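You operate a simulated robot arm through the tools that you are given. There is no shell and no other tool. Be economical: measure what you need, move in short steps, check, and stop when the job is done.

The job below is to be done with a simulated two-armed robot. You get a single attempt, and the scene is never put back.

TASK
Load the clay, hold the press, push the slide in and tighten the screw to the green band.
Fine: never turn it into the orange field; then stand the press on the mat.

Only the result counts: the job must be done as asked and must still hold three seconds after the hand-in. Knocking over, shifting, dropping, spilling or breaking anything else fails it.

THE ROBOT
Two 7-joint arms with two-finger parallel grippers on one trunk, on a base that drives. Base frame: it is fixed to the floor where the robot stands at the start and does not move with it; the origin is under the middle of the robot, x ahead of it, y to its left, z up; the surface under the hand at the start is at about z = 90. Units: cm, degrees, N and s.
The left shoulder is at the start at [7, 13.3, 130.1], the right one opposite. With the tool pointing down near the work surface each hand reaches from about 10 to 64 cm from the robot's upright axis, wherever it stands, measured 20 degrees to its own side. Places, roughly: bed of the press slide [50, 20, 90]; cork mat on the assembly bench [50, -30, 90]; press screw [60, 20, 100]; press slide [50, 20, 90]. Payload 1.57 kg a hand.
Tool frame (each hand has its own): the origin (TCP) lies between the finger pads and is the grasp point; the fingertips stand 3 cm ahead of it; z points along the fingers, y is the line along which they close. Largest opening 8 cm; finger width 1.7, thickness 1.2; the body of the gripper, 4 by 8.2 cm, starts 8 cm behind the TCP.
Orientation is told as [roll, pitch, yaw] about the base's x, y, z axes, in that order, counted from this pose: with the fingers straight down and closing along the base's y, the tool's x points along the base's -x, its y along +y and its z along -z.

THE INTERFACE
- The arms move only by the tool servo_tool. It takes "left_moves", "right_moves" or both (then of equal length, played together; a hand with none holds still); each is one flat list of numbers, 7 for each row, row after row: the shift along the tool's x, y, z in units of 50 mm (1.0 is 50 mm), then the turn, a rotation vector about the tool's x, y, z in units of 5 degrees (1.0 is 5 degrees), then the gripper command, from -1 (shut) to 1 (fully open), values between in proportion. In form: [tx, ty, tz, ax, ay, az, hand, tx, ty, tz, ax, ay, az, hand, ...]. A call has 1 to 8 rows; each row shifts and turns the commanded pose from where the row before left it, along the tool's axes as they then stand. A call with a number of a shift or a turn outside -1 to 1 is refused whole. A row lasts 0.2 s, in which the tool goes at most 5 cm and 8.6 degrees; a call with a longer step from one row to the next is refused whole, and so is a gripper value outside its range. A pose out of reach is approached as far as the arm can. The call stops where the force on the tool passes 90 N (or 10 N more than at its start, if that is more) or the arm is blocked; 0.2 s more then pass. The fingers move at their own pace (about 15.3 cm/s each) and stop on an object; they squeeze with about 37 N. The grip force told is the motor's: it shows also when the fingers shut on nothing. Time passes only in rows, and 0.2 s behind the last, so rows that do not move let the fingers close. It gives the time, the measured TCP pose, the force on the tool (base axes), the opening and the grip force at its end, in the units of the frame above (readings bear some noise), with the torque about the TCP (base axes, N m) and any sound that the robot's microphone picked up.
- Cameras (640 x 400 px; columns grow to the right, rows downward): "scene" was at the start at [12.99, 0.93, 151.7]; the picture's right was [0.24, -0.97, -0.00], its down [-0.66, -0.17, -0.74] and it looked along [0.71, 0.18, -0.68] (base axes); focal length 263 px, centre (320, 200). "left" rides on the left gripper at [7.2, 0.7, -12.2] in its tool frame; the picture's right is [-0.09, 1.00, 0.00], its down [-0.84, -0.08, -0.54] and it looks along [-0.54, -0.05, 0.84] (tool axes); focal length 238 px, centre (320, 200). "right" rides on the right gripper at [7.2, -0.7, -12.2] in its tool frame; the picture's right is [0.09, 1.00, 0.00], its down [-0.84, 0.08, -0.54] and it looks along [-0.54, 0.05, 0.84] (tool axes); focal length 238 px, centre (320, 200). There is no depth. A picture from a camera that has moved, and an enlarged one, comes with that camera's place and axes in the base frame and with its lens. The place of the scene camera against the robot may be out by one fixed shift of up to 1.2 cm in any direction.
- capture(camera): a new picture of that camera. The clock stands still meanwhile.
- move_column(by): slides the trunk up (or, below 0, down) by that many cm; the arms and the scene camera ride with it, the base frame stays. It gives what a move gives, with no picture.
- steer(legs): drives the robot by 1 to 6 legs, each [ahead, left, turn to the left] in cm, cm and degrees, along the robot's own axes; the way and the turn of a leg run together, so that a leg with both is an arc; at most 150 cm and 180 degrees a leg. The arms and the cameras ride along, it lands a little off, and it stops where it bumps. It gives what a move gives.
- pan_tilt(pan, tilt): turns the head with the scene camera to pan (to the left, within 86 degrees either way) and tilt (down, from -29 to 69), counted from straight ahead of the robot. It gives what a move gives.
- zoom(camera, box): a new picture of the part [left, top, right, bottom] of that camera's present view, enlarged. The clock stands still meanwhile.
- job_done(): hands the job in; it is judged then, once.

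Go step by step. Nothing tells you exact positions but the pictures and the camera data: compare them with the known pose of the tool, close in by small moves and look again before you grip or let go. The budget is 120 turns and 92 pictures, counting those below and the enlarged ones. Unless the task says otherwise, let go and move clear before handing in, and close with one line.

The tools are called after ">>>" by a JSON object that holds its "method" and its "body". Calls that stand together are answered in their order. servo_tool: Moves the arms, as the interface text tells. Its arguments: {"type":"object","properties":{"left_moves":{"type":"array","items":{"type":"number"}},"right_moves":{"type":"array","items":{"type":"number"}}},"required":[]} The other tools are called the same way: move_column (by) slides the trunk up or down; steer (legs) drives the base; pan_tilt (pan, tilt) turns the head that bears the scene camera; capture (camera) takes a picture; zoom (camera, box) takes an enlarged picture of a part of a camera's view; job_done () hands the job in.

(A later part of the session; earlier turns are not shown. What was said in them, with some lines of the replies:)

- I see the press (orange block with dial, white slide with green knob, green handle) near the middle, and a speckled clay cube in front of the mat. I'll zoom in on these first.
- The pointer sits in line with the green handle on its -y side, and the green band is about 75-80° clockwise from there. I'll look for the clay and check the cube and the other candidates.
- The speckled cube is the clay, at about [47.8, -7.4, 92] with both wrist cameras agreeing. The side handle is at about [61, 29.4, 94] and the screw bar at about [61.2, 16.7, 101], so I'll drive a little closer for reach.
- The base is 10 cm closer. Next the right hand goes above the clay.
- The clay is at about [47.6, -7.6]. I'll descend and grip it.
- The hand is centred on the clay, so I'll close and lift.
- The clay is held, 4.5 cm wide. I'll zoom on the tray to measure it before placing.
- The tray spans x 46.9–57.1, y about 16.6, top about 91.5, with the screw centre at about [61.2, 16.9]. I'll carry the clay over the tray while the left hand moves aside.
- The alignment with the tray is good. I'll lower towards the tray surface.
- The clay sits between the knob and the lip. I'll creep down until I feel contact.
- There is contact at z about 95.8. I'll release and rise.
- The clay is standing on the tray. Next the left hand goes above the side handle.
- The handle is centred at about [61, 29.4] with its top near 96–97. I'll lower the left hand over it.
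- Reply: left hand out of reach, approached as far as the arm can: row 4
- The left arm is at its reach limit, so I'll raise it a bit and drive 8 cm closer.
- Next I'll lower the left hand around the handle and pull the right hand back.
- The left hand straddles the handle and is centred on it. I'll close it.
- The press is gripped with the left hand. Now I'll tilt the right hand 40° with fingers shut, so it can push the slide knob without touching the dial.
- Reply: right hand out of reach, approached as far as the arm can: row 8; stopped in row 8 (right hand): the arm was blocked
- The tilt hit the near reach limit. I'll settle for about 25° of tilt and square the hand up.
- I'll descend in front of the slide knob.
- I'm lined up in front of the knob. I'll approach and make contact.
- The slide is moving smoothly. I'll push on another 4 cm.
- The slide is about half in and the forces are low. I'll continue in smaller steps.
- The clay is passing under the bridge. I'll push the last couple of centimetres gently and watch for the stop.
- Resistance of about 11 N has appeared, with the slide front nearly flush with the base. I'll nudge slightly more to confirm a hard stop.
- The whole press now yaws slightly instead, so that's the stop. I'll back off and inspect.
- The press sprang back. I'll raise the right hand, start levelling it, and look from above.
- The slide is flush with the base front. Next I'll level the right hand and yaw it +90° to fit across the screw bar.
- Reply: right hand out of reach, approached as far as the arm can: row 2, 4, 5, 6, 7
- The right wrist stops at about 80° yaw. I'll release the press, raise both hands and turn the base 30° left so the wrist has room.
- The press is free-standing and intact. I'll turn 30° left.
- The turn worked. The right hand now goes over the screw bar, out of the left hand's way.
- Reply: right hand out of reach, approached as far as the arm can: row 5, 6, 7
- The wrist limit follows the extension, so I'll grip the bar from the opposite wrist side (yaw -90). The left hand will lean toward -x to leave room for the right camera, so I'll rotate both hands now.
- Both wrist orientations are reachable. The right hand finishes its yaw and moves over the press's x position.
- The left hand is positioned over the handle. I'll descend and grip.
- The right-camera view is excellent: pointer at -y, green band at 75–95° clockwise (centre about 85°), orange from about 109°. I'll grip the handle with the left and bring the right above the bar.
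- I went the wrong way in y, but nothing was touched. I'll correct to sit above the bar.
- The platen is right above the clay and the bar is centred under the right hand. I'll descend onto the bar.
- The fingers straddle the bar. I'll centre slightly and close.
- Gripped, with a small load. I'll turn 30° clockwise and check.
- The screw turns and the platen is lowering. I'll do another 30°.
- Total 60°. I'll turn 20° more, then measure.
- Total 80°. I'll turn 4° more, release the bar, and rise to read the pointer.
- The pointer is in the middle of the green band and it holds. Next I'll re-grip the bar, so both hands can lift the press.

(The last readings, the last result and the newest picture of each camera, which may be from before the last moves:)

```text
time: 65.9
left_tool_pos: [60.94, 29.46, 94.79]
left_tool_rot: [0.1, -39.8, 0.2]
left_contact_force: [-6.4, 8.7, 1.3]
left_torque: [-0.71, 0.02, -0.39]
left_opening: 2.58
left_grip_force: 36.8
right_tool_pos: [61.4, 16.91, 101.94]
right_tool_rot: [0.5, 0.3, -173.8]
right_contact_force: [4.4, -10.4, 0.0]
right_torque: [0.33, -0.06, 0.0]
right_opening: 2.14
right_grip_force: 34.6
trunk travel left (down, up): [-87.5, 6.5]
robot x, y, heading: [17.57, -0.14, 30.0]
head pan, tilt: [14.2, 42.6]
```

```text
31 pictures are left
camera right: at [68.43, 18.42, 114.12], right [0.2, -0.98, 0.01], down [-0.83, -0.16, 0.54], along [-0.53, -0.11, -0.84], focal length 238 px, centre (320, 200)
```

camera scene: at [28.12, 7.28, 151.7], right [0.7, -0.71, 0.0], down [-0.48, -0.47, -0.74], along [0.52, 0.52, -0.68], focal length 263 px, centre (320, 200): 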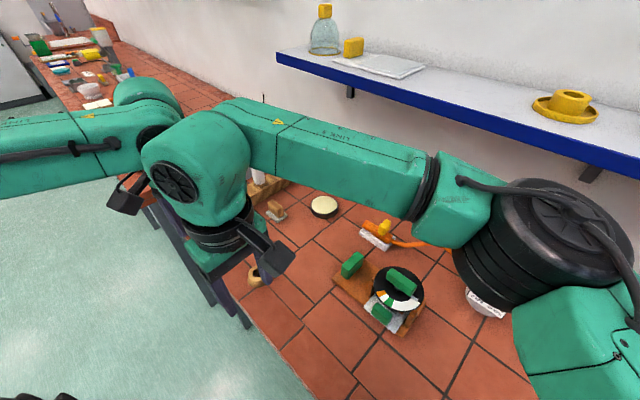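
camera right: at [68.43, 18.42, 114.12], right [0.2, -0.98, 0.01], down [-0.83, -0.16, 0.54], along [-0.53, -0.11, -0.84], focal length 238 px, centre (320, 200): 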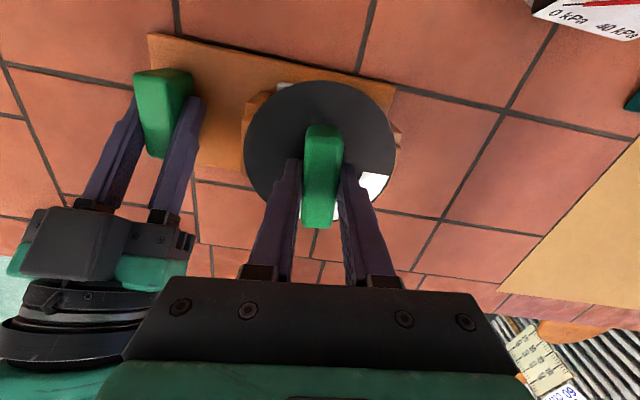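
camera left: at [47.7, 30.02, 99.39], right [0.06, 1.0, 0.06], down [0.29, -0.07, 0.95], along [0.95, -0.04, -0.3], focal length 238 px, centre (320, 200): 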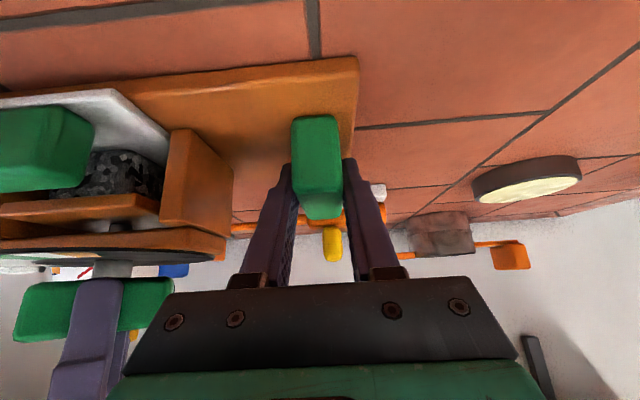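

Both hands hold the press. I'll lift with the trunk column so they move exactly together.

>>> {"method": "move_column", "body": {"by": 1.5}}

>>> {"method": "capture", "body": {"camera": "right"}}

```text
time: 66.5
left_tool_pos: [60.93, 29.53, 96.26]
left_tool_rot: [0.1, -39.8, 0.2]
left_contact_force: [-6.9, 13.9, -1.7]
left_torque: [-0.92, -0.27, -0.69]
left_opening: 2.58
left_grip_force: 37.1
right_tool_pos: [61.46, 16.96, 103.46]
right_tool_rot: [0.5, 0.3, -173.9]
right_contact_force: [6.3, -13.7, -2.8]
right_torque: [0.08, -0.17, 0.01]
right_opening: 2.15
right_grip_force: 34.4
trunk travel left (down, up): [-89.0, 5.0]
robot x, y, heading: [18.13, 0.08, 30.3]
head pan, tilt: [14.2, 42.6]
```

```text
30 pictures are left
camera right: at [68.46, 18.46, 115.63], right [0.2, -0.98, 0.01], down [-0.83, -0.16, 0.54], along [-0.53, -0.11, -0.84], focal length 238 px, centre (320, 200)
```

right: 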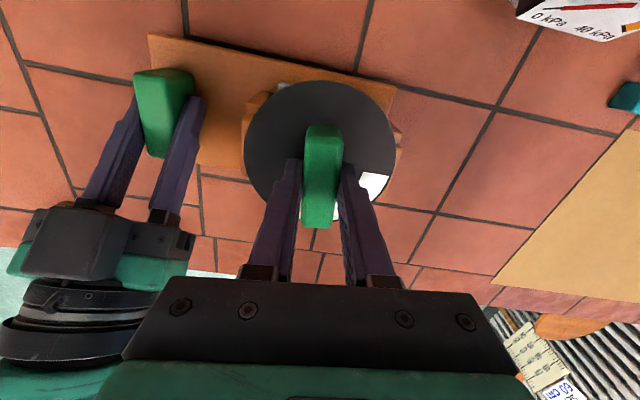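

The press lifts cleanly and rigidly. I'll lift further.

>>> {"method": "move_column", "body": {"by": 4.9}}

>>> {"method": "servo_tool", "body": {"right_moves": [0, 0.02, -0.3, 0, 0, 0, -1, 0, 0, -0.3, 0, 0, 0, -1, 0, 0, 0, 0, 0, 0, -1], "left_moves": [-0.193, 0, -0.23, 0, 0, 0, -1, -0.193, 0, -0.23, 0, 0, 0, -1, 0, 0, 0, 0, 0, 0, -1]}}

>>> {"method": "capture", "body": {"camera": "scene"}}

```text
time: 67.4
left_tool_pos: [61.05, 29.49, 101.07]
left_tool_rot: [0.1, -39.9, 0.3]
left_contact_force: [-6.5, 19.4, -4.2]
left_torque: [-0.93, -0.21, -0.66]
left_opening: 2.6
left_grip_force: 37.6
right_tool_pos: [61.53, 17.06, 108.26]
right_tool_rot: [0.5, 0.2, -173.9]
right_contact_force: [6.8, -20.0, -1.5]
right_torque: [-0.07, -0.21, 0.04]
right_opening: 2.15
right_grip_force: 35.1
trunk travel left (down, up): [-93.9, 0.1]
robot x, y, heading: [18.17, 0.06, 30.6]
head pan, tilt: [14.2, 42.6]
```

```text
time: 68.2
left_tool_pos: [60.88, 29.49, 104.18]
left_tool_rot: [-0.1, -39.9, 0.3]
left_contact_force: [-7.7, 14.4, 0.7]
left_torque: [-1.06, 0.1, -0.9]
left_opening: 2.58
left_grip_force: 37.3
right_tool_pos: [61.49, 16.89, 111.4]
right_tool_rot: [0.5, 0.2, -173.9]
right_contact_force: [8.0, -14.3, -5.4]
right_torque: [-0.17, -0.71, -0.01]
right_opening: 2.12
right_grip_force: 34.4
trunk travel left (down, up): [-93.9, 0.1]
robot x, y, heading: [18.19, 0.17, 30.3]
head pan, tilt: [14.2, 42.6]
```

```text
29 pictures are left
camera scene: at [28.22, 7.38, 158.08], right [0.7, -0.71, 0.0], down [-0.48, -0.48, -0.73], along [0.52, 0.52, -0.68], focal length 263 px, centre (320, 200)
```

scene: 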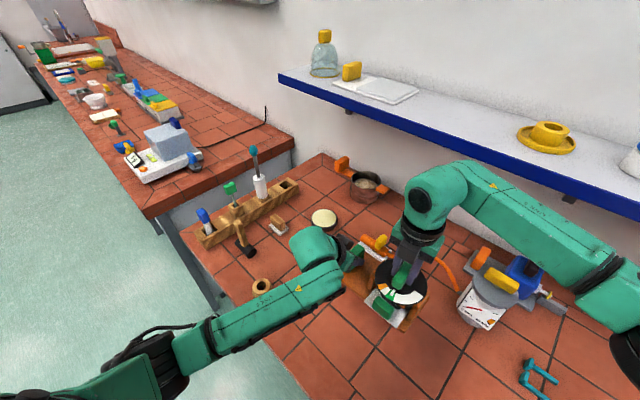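

Lifted about 9 cm. I'll relax the sideways squeeze a little, then back the base away from the bench.

>>> {"method": "servo_tool", "body": {"right_moves": [0, 0.04, 0, 0, 0, 0, -1, 0, 0, 0, 0, 0, 0, -1]}}

>>> {"method": "steer", "body": {"legs": [[-20, 0, 0]]}}

>>> {"method": "capture", "body": {"camera": "right"}}

```text
time: 68.8
left_tool_pos: [60.99, 29.35, 104.1]
left_tool_rot: [-0.2, -39.9, 0.2]
left_contact_force: [-5.8, 4.8, 1.6]
left_torque: [-0.53, 0.22, -0.66]
left_opening: 2.61
left_grip_force: 37.3
right_tool_pos: [61.49, 16.87, 111.29]
right_tool_rot: [0.3, 0.3, -173.9]
right_contact_force: [6.0, -5.4, -6.6]
right_torque: [-0.12, -0.65, 0.02]
right_opening: 2.13
right_grip_force: 34.6
trunk travel left (down, up): [-93.9, 0.1]
robot x, y, heading: [17.72, -0.09, 30.0]
head pan, tilt: [14.2, 42.6]
```

```text
time: 70.4
left_tool_pos: [44.17, 19.46, 103.89]
left_tool_rot: [-0.3, -39.9, 0.3]
left_contact_force: [-3.7, -11.3, 5.2]
left_torque: [-0.3, -0.19, -0.53]
left_opening: 2.6
left_grip_force: 37.2
right_tool_pos: [44.54, 6.87, 111.17]
right_tool_rot: [0.3, 0.0, -174.0]
right_contact_force: [4.5, 11.4, -10.7]
right_torque: [0.33, -0.14, -0.02]
right_opening: 2.12
right_grip_force: 34.5
trunk travel left (down, up): [-93.9, 0.1]
robot x, y, heading: [0.42, -9.75, 30.3]
head pan, tilt: [14.2, 42.6]
```

```text
28 pictures are left
camera right: at [51.59, 8.37, 123.39], right [0.2, -0.98, 0.01], down [-0.83, -0.16, 0.54], along [-0.53, -0.11, -0.84], focal length 238 px, centre (320, 200)
```

right: 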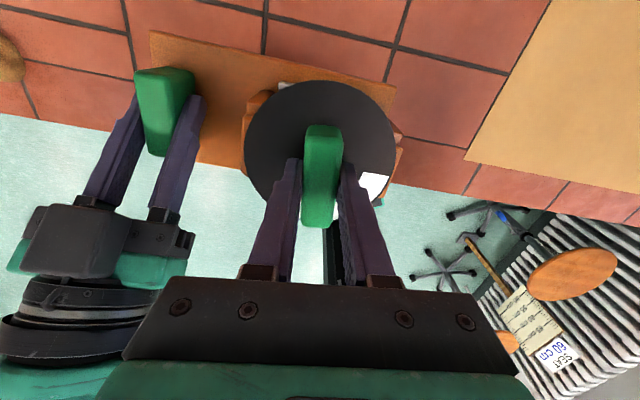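

The press rides firmly. I'll turn back to heading 0 and slide over to the mat.

>>> {"method": "steer", "body": {"legs": [[0, 0, -30.3], [0, -19.5, 0], [5.4, 0, 0]]}}

>>> {"method": "capture", "body": {"camera": "right"}}

>>> {"method": "capture", "body": {"camera": "scene"}}

```text
time: 74.0
left_tool_pos: [57.36, -25.39, 104.56]
left_tool_rot: [0.1, -40.4, -29.6]
left_contact_force: [-5.1, 1.8, 2.0]
left_torque: [-0.49, 0.0, -0.57]
left_opening: 2.56
left_grip_force: 36.7
right_tool_pos: [51.54, -36.54, 111.76]
right_tool_rot: [0.2, 0.8, 156.4]
right_contact_force: [1.9, -2.0, -6.6]
right_torque: [0.05, -0.18, -0.02]
right_opening: 2.16
right_grip_force: 34.5
trunk travel left (down, up): [-93.9, 0.1]
robot x, y, heading: [6.24, -29.58, 0.6]
head pan, tilt: [14.2, 42.6]
```

```text
27 pictures are left
camera right: at [58.24, -38.68, 124.06], right [-0.31, -0.95, 0.0], down [-0.8, 0.27, 0.53], along [-0.51, 0.16, -0.85], focal length 238 px, centre (320, 200)
```

right: 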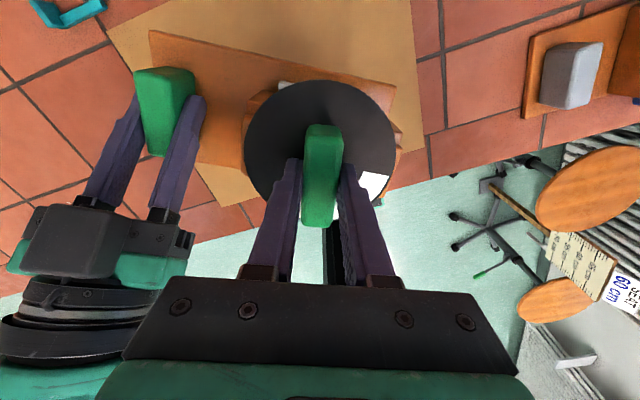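

```text
26 pictures are left
camera scene: at [18.09, -28.36, 158.21], right [0.26, -0.97, 0.0], down [-0.65, -0.17, -0.74], along [0.72, 0.19, -0.67], focal length 263 px, centre (320, 200)
```

scene: 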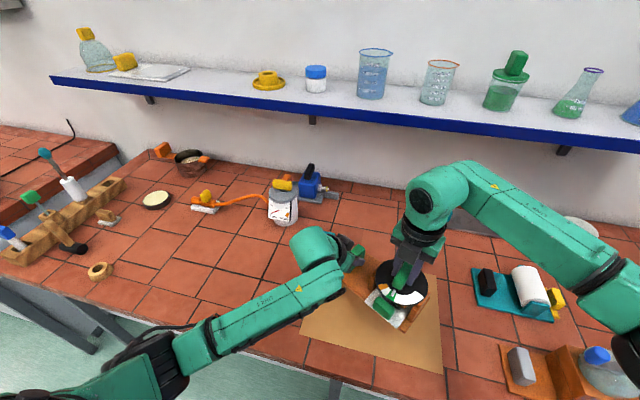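

The press hovers over the mat, centre about [53.7, -32.4] against a mat of about x 41.7–67.5, y -50..-16.5. I'll nudge 1.2 cm ahead and lower most of the way.

>>> {"method": "steer", "body": {"legs": [[1.2, -0.5, 0]]}}

>>> {"method": "move_column", "body": {"by": -8}}

>>> {"method": "capture", "body": {"camera": "scene"}}

>>> {"method": "capture", "body": {"camera": "left"}}

```text
time: 74.8
left_tool_pos: [59.05, -25.79, 104.35]
left_tool_rot: [-0.2, -40.1, -29.5]
left_contact_force: [-0.8, 0.7, -1.0]
left_torque: [-0.22, 0.0, -0.06]
left_opening: 2.58
left_grip_force: 37.0
right_tool_pos: [53.21, -37.03, 111.49]
right_tool_rot: [0.4, 0.5, 156.4]
right_contact_force: [1.0, -0.5, -3.5]
right_torque: [0.16, -0.03, 0.01]
right_opening: 2.18
right_grip_force: 34.2
trunk travel left (down, up): [-93.9, 0.1]
robot x, y, heading: [7.45, -30.06, 0.8]
head pan, tilt: [14.2, 42.6]
```

```text
time: 75.9
left_tool_pos: [59.26, -25.92, 96.04]
left_tool_rot: [-0.1, -39.9, -29.4]
left_contact_force: [0.1, -1.0, -1.9]
left_torque: [-0.13, 0.12, -0.02]
left_opening: 2.57
left_grip_force: 37.2
right_tool_pos: [53.58, -37.13, 103.39]
right_tool_rot: [0.3, 0.4, 156.5]
right_contact_force: [-0.4, -0.6, -4.3]
right_torque: [0.1, -0.17, 0.0]
right_opening: 2.13
right_grip_force: 34.6
trunk travel left (down, up): [-85.9, 8.1]
robot x, y, heading: [6.87, -30.18, 0.5]
head pan, tilt: [14.2, 42.6]
```

```text
25 pictures are left
camera scene: at [20.44, -29.0, 150.1], right [0.26, -0.97, 0.0], down [-0.66, -0.17, -0.74], along [0.71, 0.19, -0.68], focal length 263 px, centre (320, 200)
```

scene: 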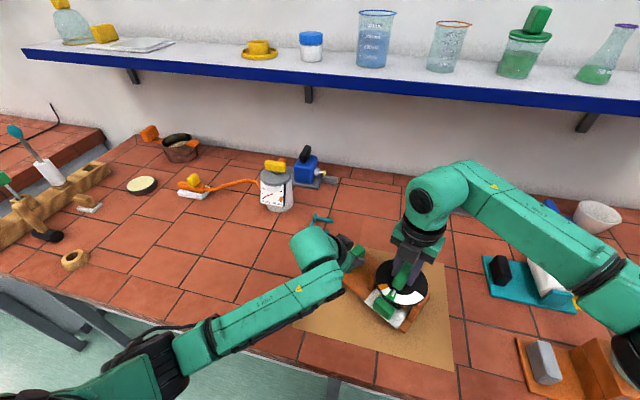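

```text
24 pictures are left
camera left: at [48.1, -18.77, 100.81], right [0.55, 0.83, 0.06], down [0.22, -0.21, 0.95], along [0.8, -0.51, -0.3], focal length 238 px, centre (320, 200)
```

left: 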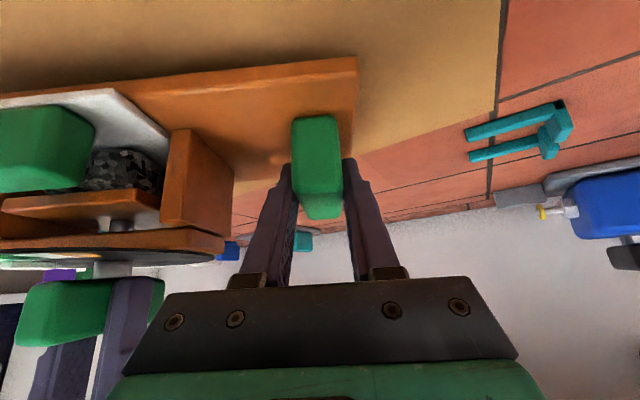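

The press is over the mat with margins on all sides. I'll creep down to touch.

>>> {"method": "move_column", "body": {"by": -0.9}}

>>> {"method": "move_column", "body": {"by": -0.25}}

```text
time: 76.5
left_tool_pos: [59.34, -25.9, 95.2]
left_tool_rot: [-0.2, -39.9, -29.4]
left_contact_force: [-1.0, -0.4, -1.7]
left_torque: [-0.11, 0.17, -0.07]
left_opening: 2.58
left_grip_force: 37.1
right_tool_pos: [53.63, -37.21, 102.4]
right_tool_rot: [0.4, 0.3, 156.4]
right_contact_force: [0.2, -0.1, -3.0]
right_torque: [0.11, -0.2, 0.01]
right_opening: 2.13
right_grip_force: 34.7
trunk travel left (down, up): [-85.0, 9.0]
robot x, y, heading: [7.37, -30.14, 0.7]
head pan, tilt: [14.2, 42.6]
```

```text
time: 77.0
left_tool_pos: [59.43, -25.99, 94.93]
left_tool_rot: [-0.2, -40.0, -29.4]
left_contact_force: [-1.0, 0.8, -0.3]
left_torque: [-0.12, 0.05, -0.13]
left_opening: 2.59
left_grip_force: 36.9
right_tool_pos: [53.73, -37.15, 102.06]
right_tool_rot: [0.4, 0.2, 156.4]
right_contact_force: [0.5, -0.6, -4.9]
right_torque: [0.11, -0.15, -0.02]
right_opening: 2.15
right_grip_force: 34.3
trunk travel left (down, up): [-84.8, 9.2]
robot x, y, heading: [7.37, -30.68, 0.4]
head pan, tilt: [14.2, 42.6]
```

>>> {"method": "move_column", "body": {"by": -0.2}}

```text
time: 77.6
left_tool_pos: [59.42, -25.92, 94.73]
left_tool_rot: [-0.2, -39.9, -29.4]
left_contact_force: [0.1, 0.5, -0.7]
left_torque: [-0.21, -0.05, -0.22]
left_opening: 2.58
left_grip_force: 37.9
right_tool_pos: [53.59, -37.23, 101.85]
right_tool_rot: [0.5, 0.3, 156.4]
right_contact_force: [0.8, -1.0, -3.5]
right_torque: [0.16, -0.09, 0.0]
right_opening: 2.12
right_grip_force: 34.4
trunk travel left (down, up): [-84.6, 9.4]
robot x, y, heading: [7.68, -29.98, 0.6]
head pan, tilt: [14.2, 42.6]
```

>>> {"method": "move_column", "body": {"by": -0.2}}

>>> {"method": "capture", "body": {"camera": "left"}}

```text
time: 78.1
left_tool_pos: [59.31, -25.95, 94.67]
left_tool_rot: [0.1, -40.1, -29.5]
left_contact_force: [1.7, 0.7, 6.9]
left_torque: [0.65, 0.79, -0.16]
left_opening: 2.54
left_grip_force: 37.0
right_tool_pos: [53.61, -37.13, 101.92]
right_tool_rot: [0.2, 0.3, 156.4]
right_contact_force: [3.3, -1.6, 3.7]
right_torque: [-0.06, -0.69, 0.02]
right_opening: 2.13
right_grip_force: 34.5
trunk travel left (down, up): [-84.4, 9.6]
robot x, y, heading: [7.42, -30.33, 0.7]
head pan, tilt: [14.2, 42.6]
```

```text
23 pictures are left
camera left: at [48.12, -18.79, 99.37], right [0.55, 0.83, 0.06], down [0.22, -0.21, 0.95], along [0.81, -0.51, -0.3], focal length 238 px, centre (320, 200)
```

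left: 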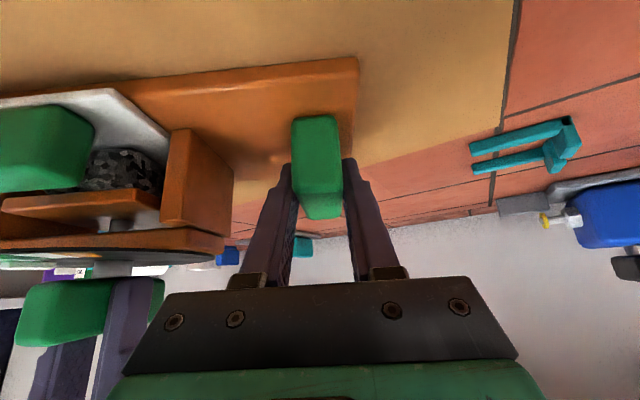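

It touched down, but the back corner is only about 1 cm from the mat's rear edge. I'll lift slightly, shift 1.3 cm toward the robot and set it down again.

>>> {"method": "move_column", "body": {"by": 0.8}}

>>> {"method": "steer", "body": {"legs": [[-1.3, 0, 0]]}}

>>> {"method": "move_column", "body": {"by": -0.5}}

>>> {"method": "capture", "body": {"camera": "right"}}

```text
time: 78.7
left_tool_pos: [59.4, -25.98, 95.41]
left_tool_rot: [-0.3, -39.9, -29.4]
left_contact_force: [-1.2, 0.9, -1.8]
left_torque: [-0.41, -0.48, -0.3]
left_opening: 2.57
left_grip_force: 37.0
right_tool_pos: [53.55, -37.12, 102.53]
right_tool_rot: [0.5, 0.3, 156.4]
right_contact_force: [1.5, -1.3, -4.3]
right_torque: [0.34, 0.29, 0.03]
right_opening: 2.15
right_grip_force: 34.5
trunk travel left (down, up): [-85.2, 8.8]
robot x, y, heading: [7.37, -29.94, 0.7]
head pan, tilt: [14.2, 42.6]
```

```text
time: 79.4
left_tool_pos: [58.47, -26.04, 95.14]
left_tool_rot: [-0.3, -39.9, -29.2]
left_contact_force: [0.1, 0.2, -1.0]
left_torque: [-0.16, 0.0, -0.15]
left_opening: 2.6
left_grip_force: 36.8
right_tool_pos: [52.53, -37.15, 102.3]
right_tool_rot: [0.4, 0.1, 156.4]
right_contact_force: [1.3, -1.0, -5.1]
right_torque: [0.13, -0.03, 0.0]
right_opening: 2.16
right_grip_force: 34.2
trunk travel left (down, up): [-85.2, 8.8]
robot x, y, heading: [6.09, -30.49, 0.9]
head pan, tilt: [14.2, 42.6]
```

```text
time: 80.0
left_tool_pos: [58.19, -25.98, 94.67]
left_tool_rot: [-0.3, -39.7, -29.4]
left_contact_force: [-0.4, -1.0, -3.0]
left_torque: [-0.15, -0.2, 0.04]
left_opening: 2.6
left_grip_force: 36.4
right_tool_pos: [52.49, -37.15, 102.05]
right_tool_rot: [0.4, 0.3, 156.6]
right_contact_force: [0.2, 0.1, -2.9]
right_torque: [0.3, 0.16, 0.01]
right_opening: 2.15
right_grip_force: 34.8
trunk travel left (down, up): [-84.7, 9.3]
robot x, y, heading: [6.59, -30.24, 0.7]
head pan, tilt: [14.2, 42.6]
```

```text
22 pictures are left
camera right: at [59.18, -39.3, 114.23], right [-0.31, -0.95, 0.01], down [-0.8, 0.27, 0.54], along [-0.51, 0.16, -0.84], focal length 238 px, centre (320, 200)
```

right: 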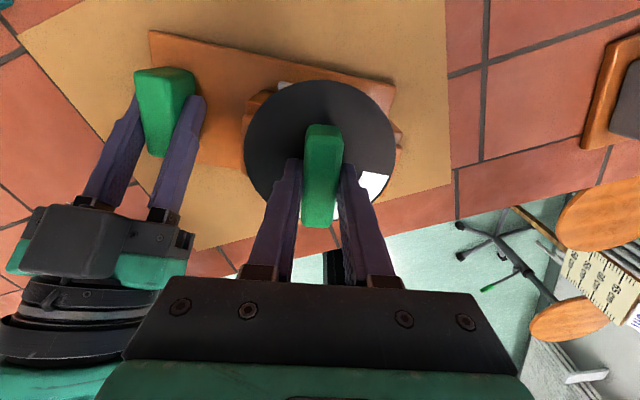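

The press is well inside the mat now. I'll lower the last bit.

>>> {"method": "move_column", "body": {"by": -0.2}}

>>> {"method": "move_column", "body": {"by": -0.1}}

```text
time: 80.5
left_tool_pos: [58.06, -25.93, 94.85]
left_tool_rot: [-0.2, -40.0, -29.4]
left_contact_force: [0.5, -0.3, 2.9]
left_torque: [0.51, 0.5, 0.02]
left_opening: 2.58
left_grip_force: 36.7
right_tool_pos: [52.22, -37.18, 101.87]
right_tool_rot: [0.3, 0.4, 156.4]
right_contact_force: [0.6, 0.7, -1.8]
right_torque: [0.11, -0.48, 0.03]
right_opening: 2.15
right_grip_force: 34.8
trunk travel left (down, up): [-84.5, 9.5]
robot x, y, heading: [6.23, -30.11, 0.6]
head pan, tilt: [14.2, 42.6]
```

```text
time: 81.0
left_tool_pos: [58.04, -25.89, 94.66]
left_tool_rot: [-0.1, -40.1, -29.4]
left_contact_force: [2.4, 0.7, 8.1]
left_torque: [0.63, 0.81, -0.1]
left_opening: 2.57
left_grip_force: 36.9
right_tool_pos: [52.27, -37.07, 101.96]
right_tool_rot: [0.3, 0.4, 156.4]
right_contact_force: [2.3, -0.7, 6.0]
right_torque: [0.0, -0.5, -0.01]
right_opening: 2.14
right_grip_force: 34.5
trunk travel left (down, up): [-84.4, 9.6]
robot x, y, heading: [6.01, -29.92, 0.9]
head pan, tilt: [14.2, 42.6]
```

It rests on the mat. I'll release the bar and rise with the right hand, then the left.

>>> {"method": "servo_tool", "body": {"right_moves": [0, 0, 0, 0, 0, 0, 0.3, 0, 0, 0, 0, 0, 0, 0.3, 0, 0, -0.5, 0, 0, 0, 0.3, 0, 0, -0.9, 0, 0, 0, 0.3, 0, 0, -0.9, 0, 0, 0, 0.3, 0, 0, 0, 0, 0, 0, 0.3]}}

>>> {"method": "servo_tool", "body": {"left_moves": [0, 0, 0, 0, 0, 0, 0.6, 0, 0, 0, 0, 0, 0, 0.6, 0, 0, 0, 0, 0, 0, 0.6, 0, 0, -0.5, 0, 0, 0, 0.6, 0, 0, -0.9, 0, 0, 0, 0.6, 0, 0, -0.9, 0, 0, 0, 0.6, 0, 0, -0.6, 0, 0, 0, 0.6]}}

>>> {"method": "zoom", "body": {"camera": "right", "box": [220, 30, 420, 190]}}

>>> {"method": "capture", "body": {"camera": "left"}}

>>> {"method": "capture", "body": {"camera": "scene"}}

```text
time: 82.4
left_tool_pos: [58.05, -25.9, 94.69]
left_tool_rot: [0.0, -40.2, -29.4]
left_contact_force: [6.1, 1.1, 16.1]
left_torque: [0.47, 0.73, -0.05]
left_opening: 2.59
left_grip_force: 37.0
right_tool_pos: [52.35, -36.73, 113.33]
right_tool_rot: [0.3, 0.4, 156.4]
right_contact_force: [0.4, -0.2, -0.6]
right_torque: [-0.01, -0.01, 0.0]
right_opening: 5.2
right_grip_force: 0.1
trunk travel left (down, up): [-84.4, 9.6]
robot x, y, heading: [6.38, -29.74, 0.7]
head pan, tilt: [14.2, 42.6]
```

```text
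time: 84.0
left_tool_pos: [49.71, -21.38, 105.82]
left_tool_rot: [-0.2, -40.0, -29.4]
left_contact_force: [-0.3, -0.4, 0.9]
left_torque: [0.0, 0.01, 0.01]
left_opening: 6.41
left_grip_force: 0.1
right_tool_pos: [52.27, -36.8, 113.32]
right_tool_rot: [0.4, 0.5, 156.4]
right_contact_force: [-0.1, -0.2, -0.6]
right_torque: [-0.01, -0.02, 0.03]
right_opening: 5.23
right_grip_force: 0.0
trunk travel left (down, up): [-84.4, 9.6]
robot x, y, heading: [6.35, -29.99, 0.5]
head pan, tilt: [14.2, 42.6]
```

```text
2.50 times, centred on (320, 110) of right
camera zoom: at [59.12, -38.95, 125.57], right [-0.31, -0.95, 0.01], down [-0.8, 0.27, 0.54], along [-0.51, 0.16, -0.84], focal length 596 px, centre (320, 425)
```

zoom: 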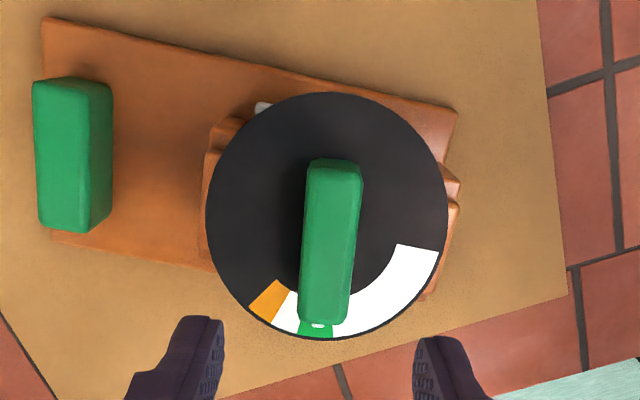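

```text
20 pictures are left
camera left: at [38.52, -14.19, 110.47], right [0.55, 0.83, 0.06], down [0.22, -0.21, 0.95], along [0.8, -0.51, -0.3], focal length 238 px, centre (320, 200)
```

left: 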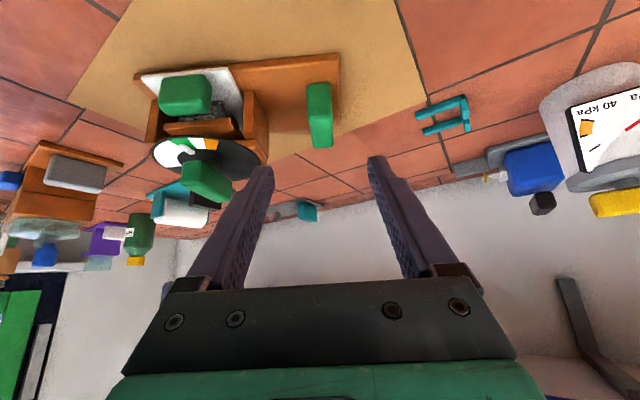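

```text
19 pictures are left
camera scene: at [19.07, -28.99, 148.56], right [0.26, -0.97, 0.0], down [-0.65, -0.17, -0.74], along [0.71, 0.19, -0.68], focal length 263 px, centre (320, 200)
```

scene: 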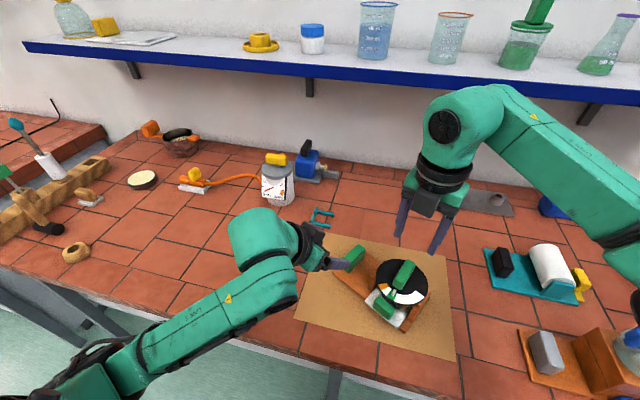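

The press stands on the mat with the pointer mid-green and the clay under the platen. I'll move both hands a little further clear.

>>> {"method": "servo_tool", "body": {"right_moves": [0, 0, -0.7, 0, 0, 0, 0.3, 0, 0, -0.7, 0, 0, 0, 0.3, 0, 0, 0, 0, 0, 0, 0.3], "left_moves": [-0.3, 0, -0.6, 0, 0, 0, 0.6, -0.3, 0, -0.6, 0, 0, 0, 0.6, 0, 0, 0, 0, 0, 0, 0.6]}}

>>> {"method": "zoom", "body": {"camera": "left", "box": [80, 20, 440, 240]}}

```text
time: 84.8
left_tool_pos: [48.27, -20.34, 112.21]
left_tool_rot: [-0.2, -39.9, -29.3]
left_contact_force: [0.3, -0.5, -0.5]
left_torque: [-0.01, 0.03, -0.01]
left_opening: 6.4
left_grip_force: 0.1
right_tool_pos: [52.35, -36.64, 120.51]
right_tool_rot: [0.4, 0.3, 156.5]
right_contact_force: [0.2, -0.4, 0.0]
right_torque: [-0.02, -0.01, 0.0]
right_opening: 5.19
right_grip_force: 0.0
trunk travel left (down, up): [-84.4, 9.6]
robot x, y, heading: [5.66, -30.11, 0.6]
head pan, tilt: [14.2, 42.6]
```

```text
1.78 times, centred on (260, 130) of left
camera zoom: at [37.13, -13.16, 116.83], right [0.55, 0.83, 0.06], down [0.22, -0.21, 0.95], along [0.8, -0.51, -0.3], focal length 424 px, centre (427, 324)
```

zoom: 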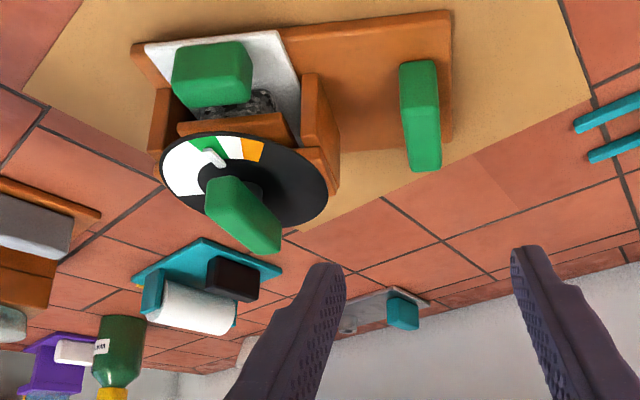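

Everything checks out: the pointer is in the green band, the slide is in, the press is fully on the mat and both hands are clear. I'm handing in.

>>> {"method": "job_done", "body": {}}

```text
The job is handed in.
```

The clay is loaded, the slide is in, the screw is tightened with the pointer mid-green (never into the orange), and the press stands on the mat with both hands clear. The hand-in gave no verdict, so this is based on my last pictures.
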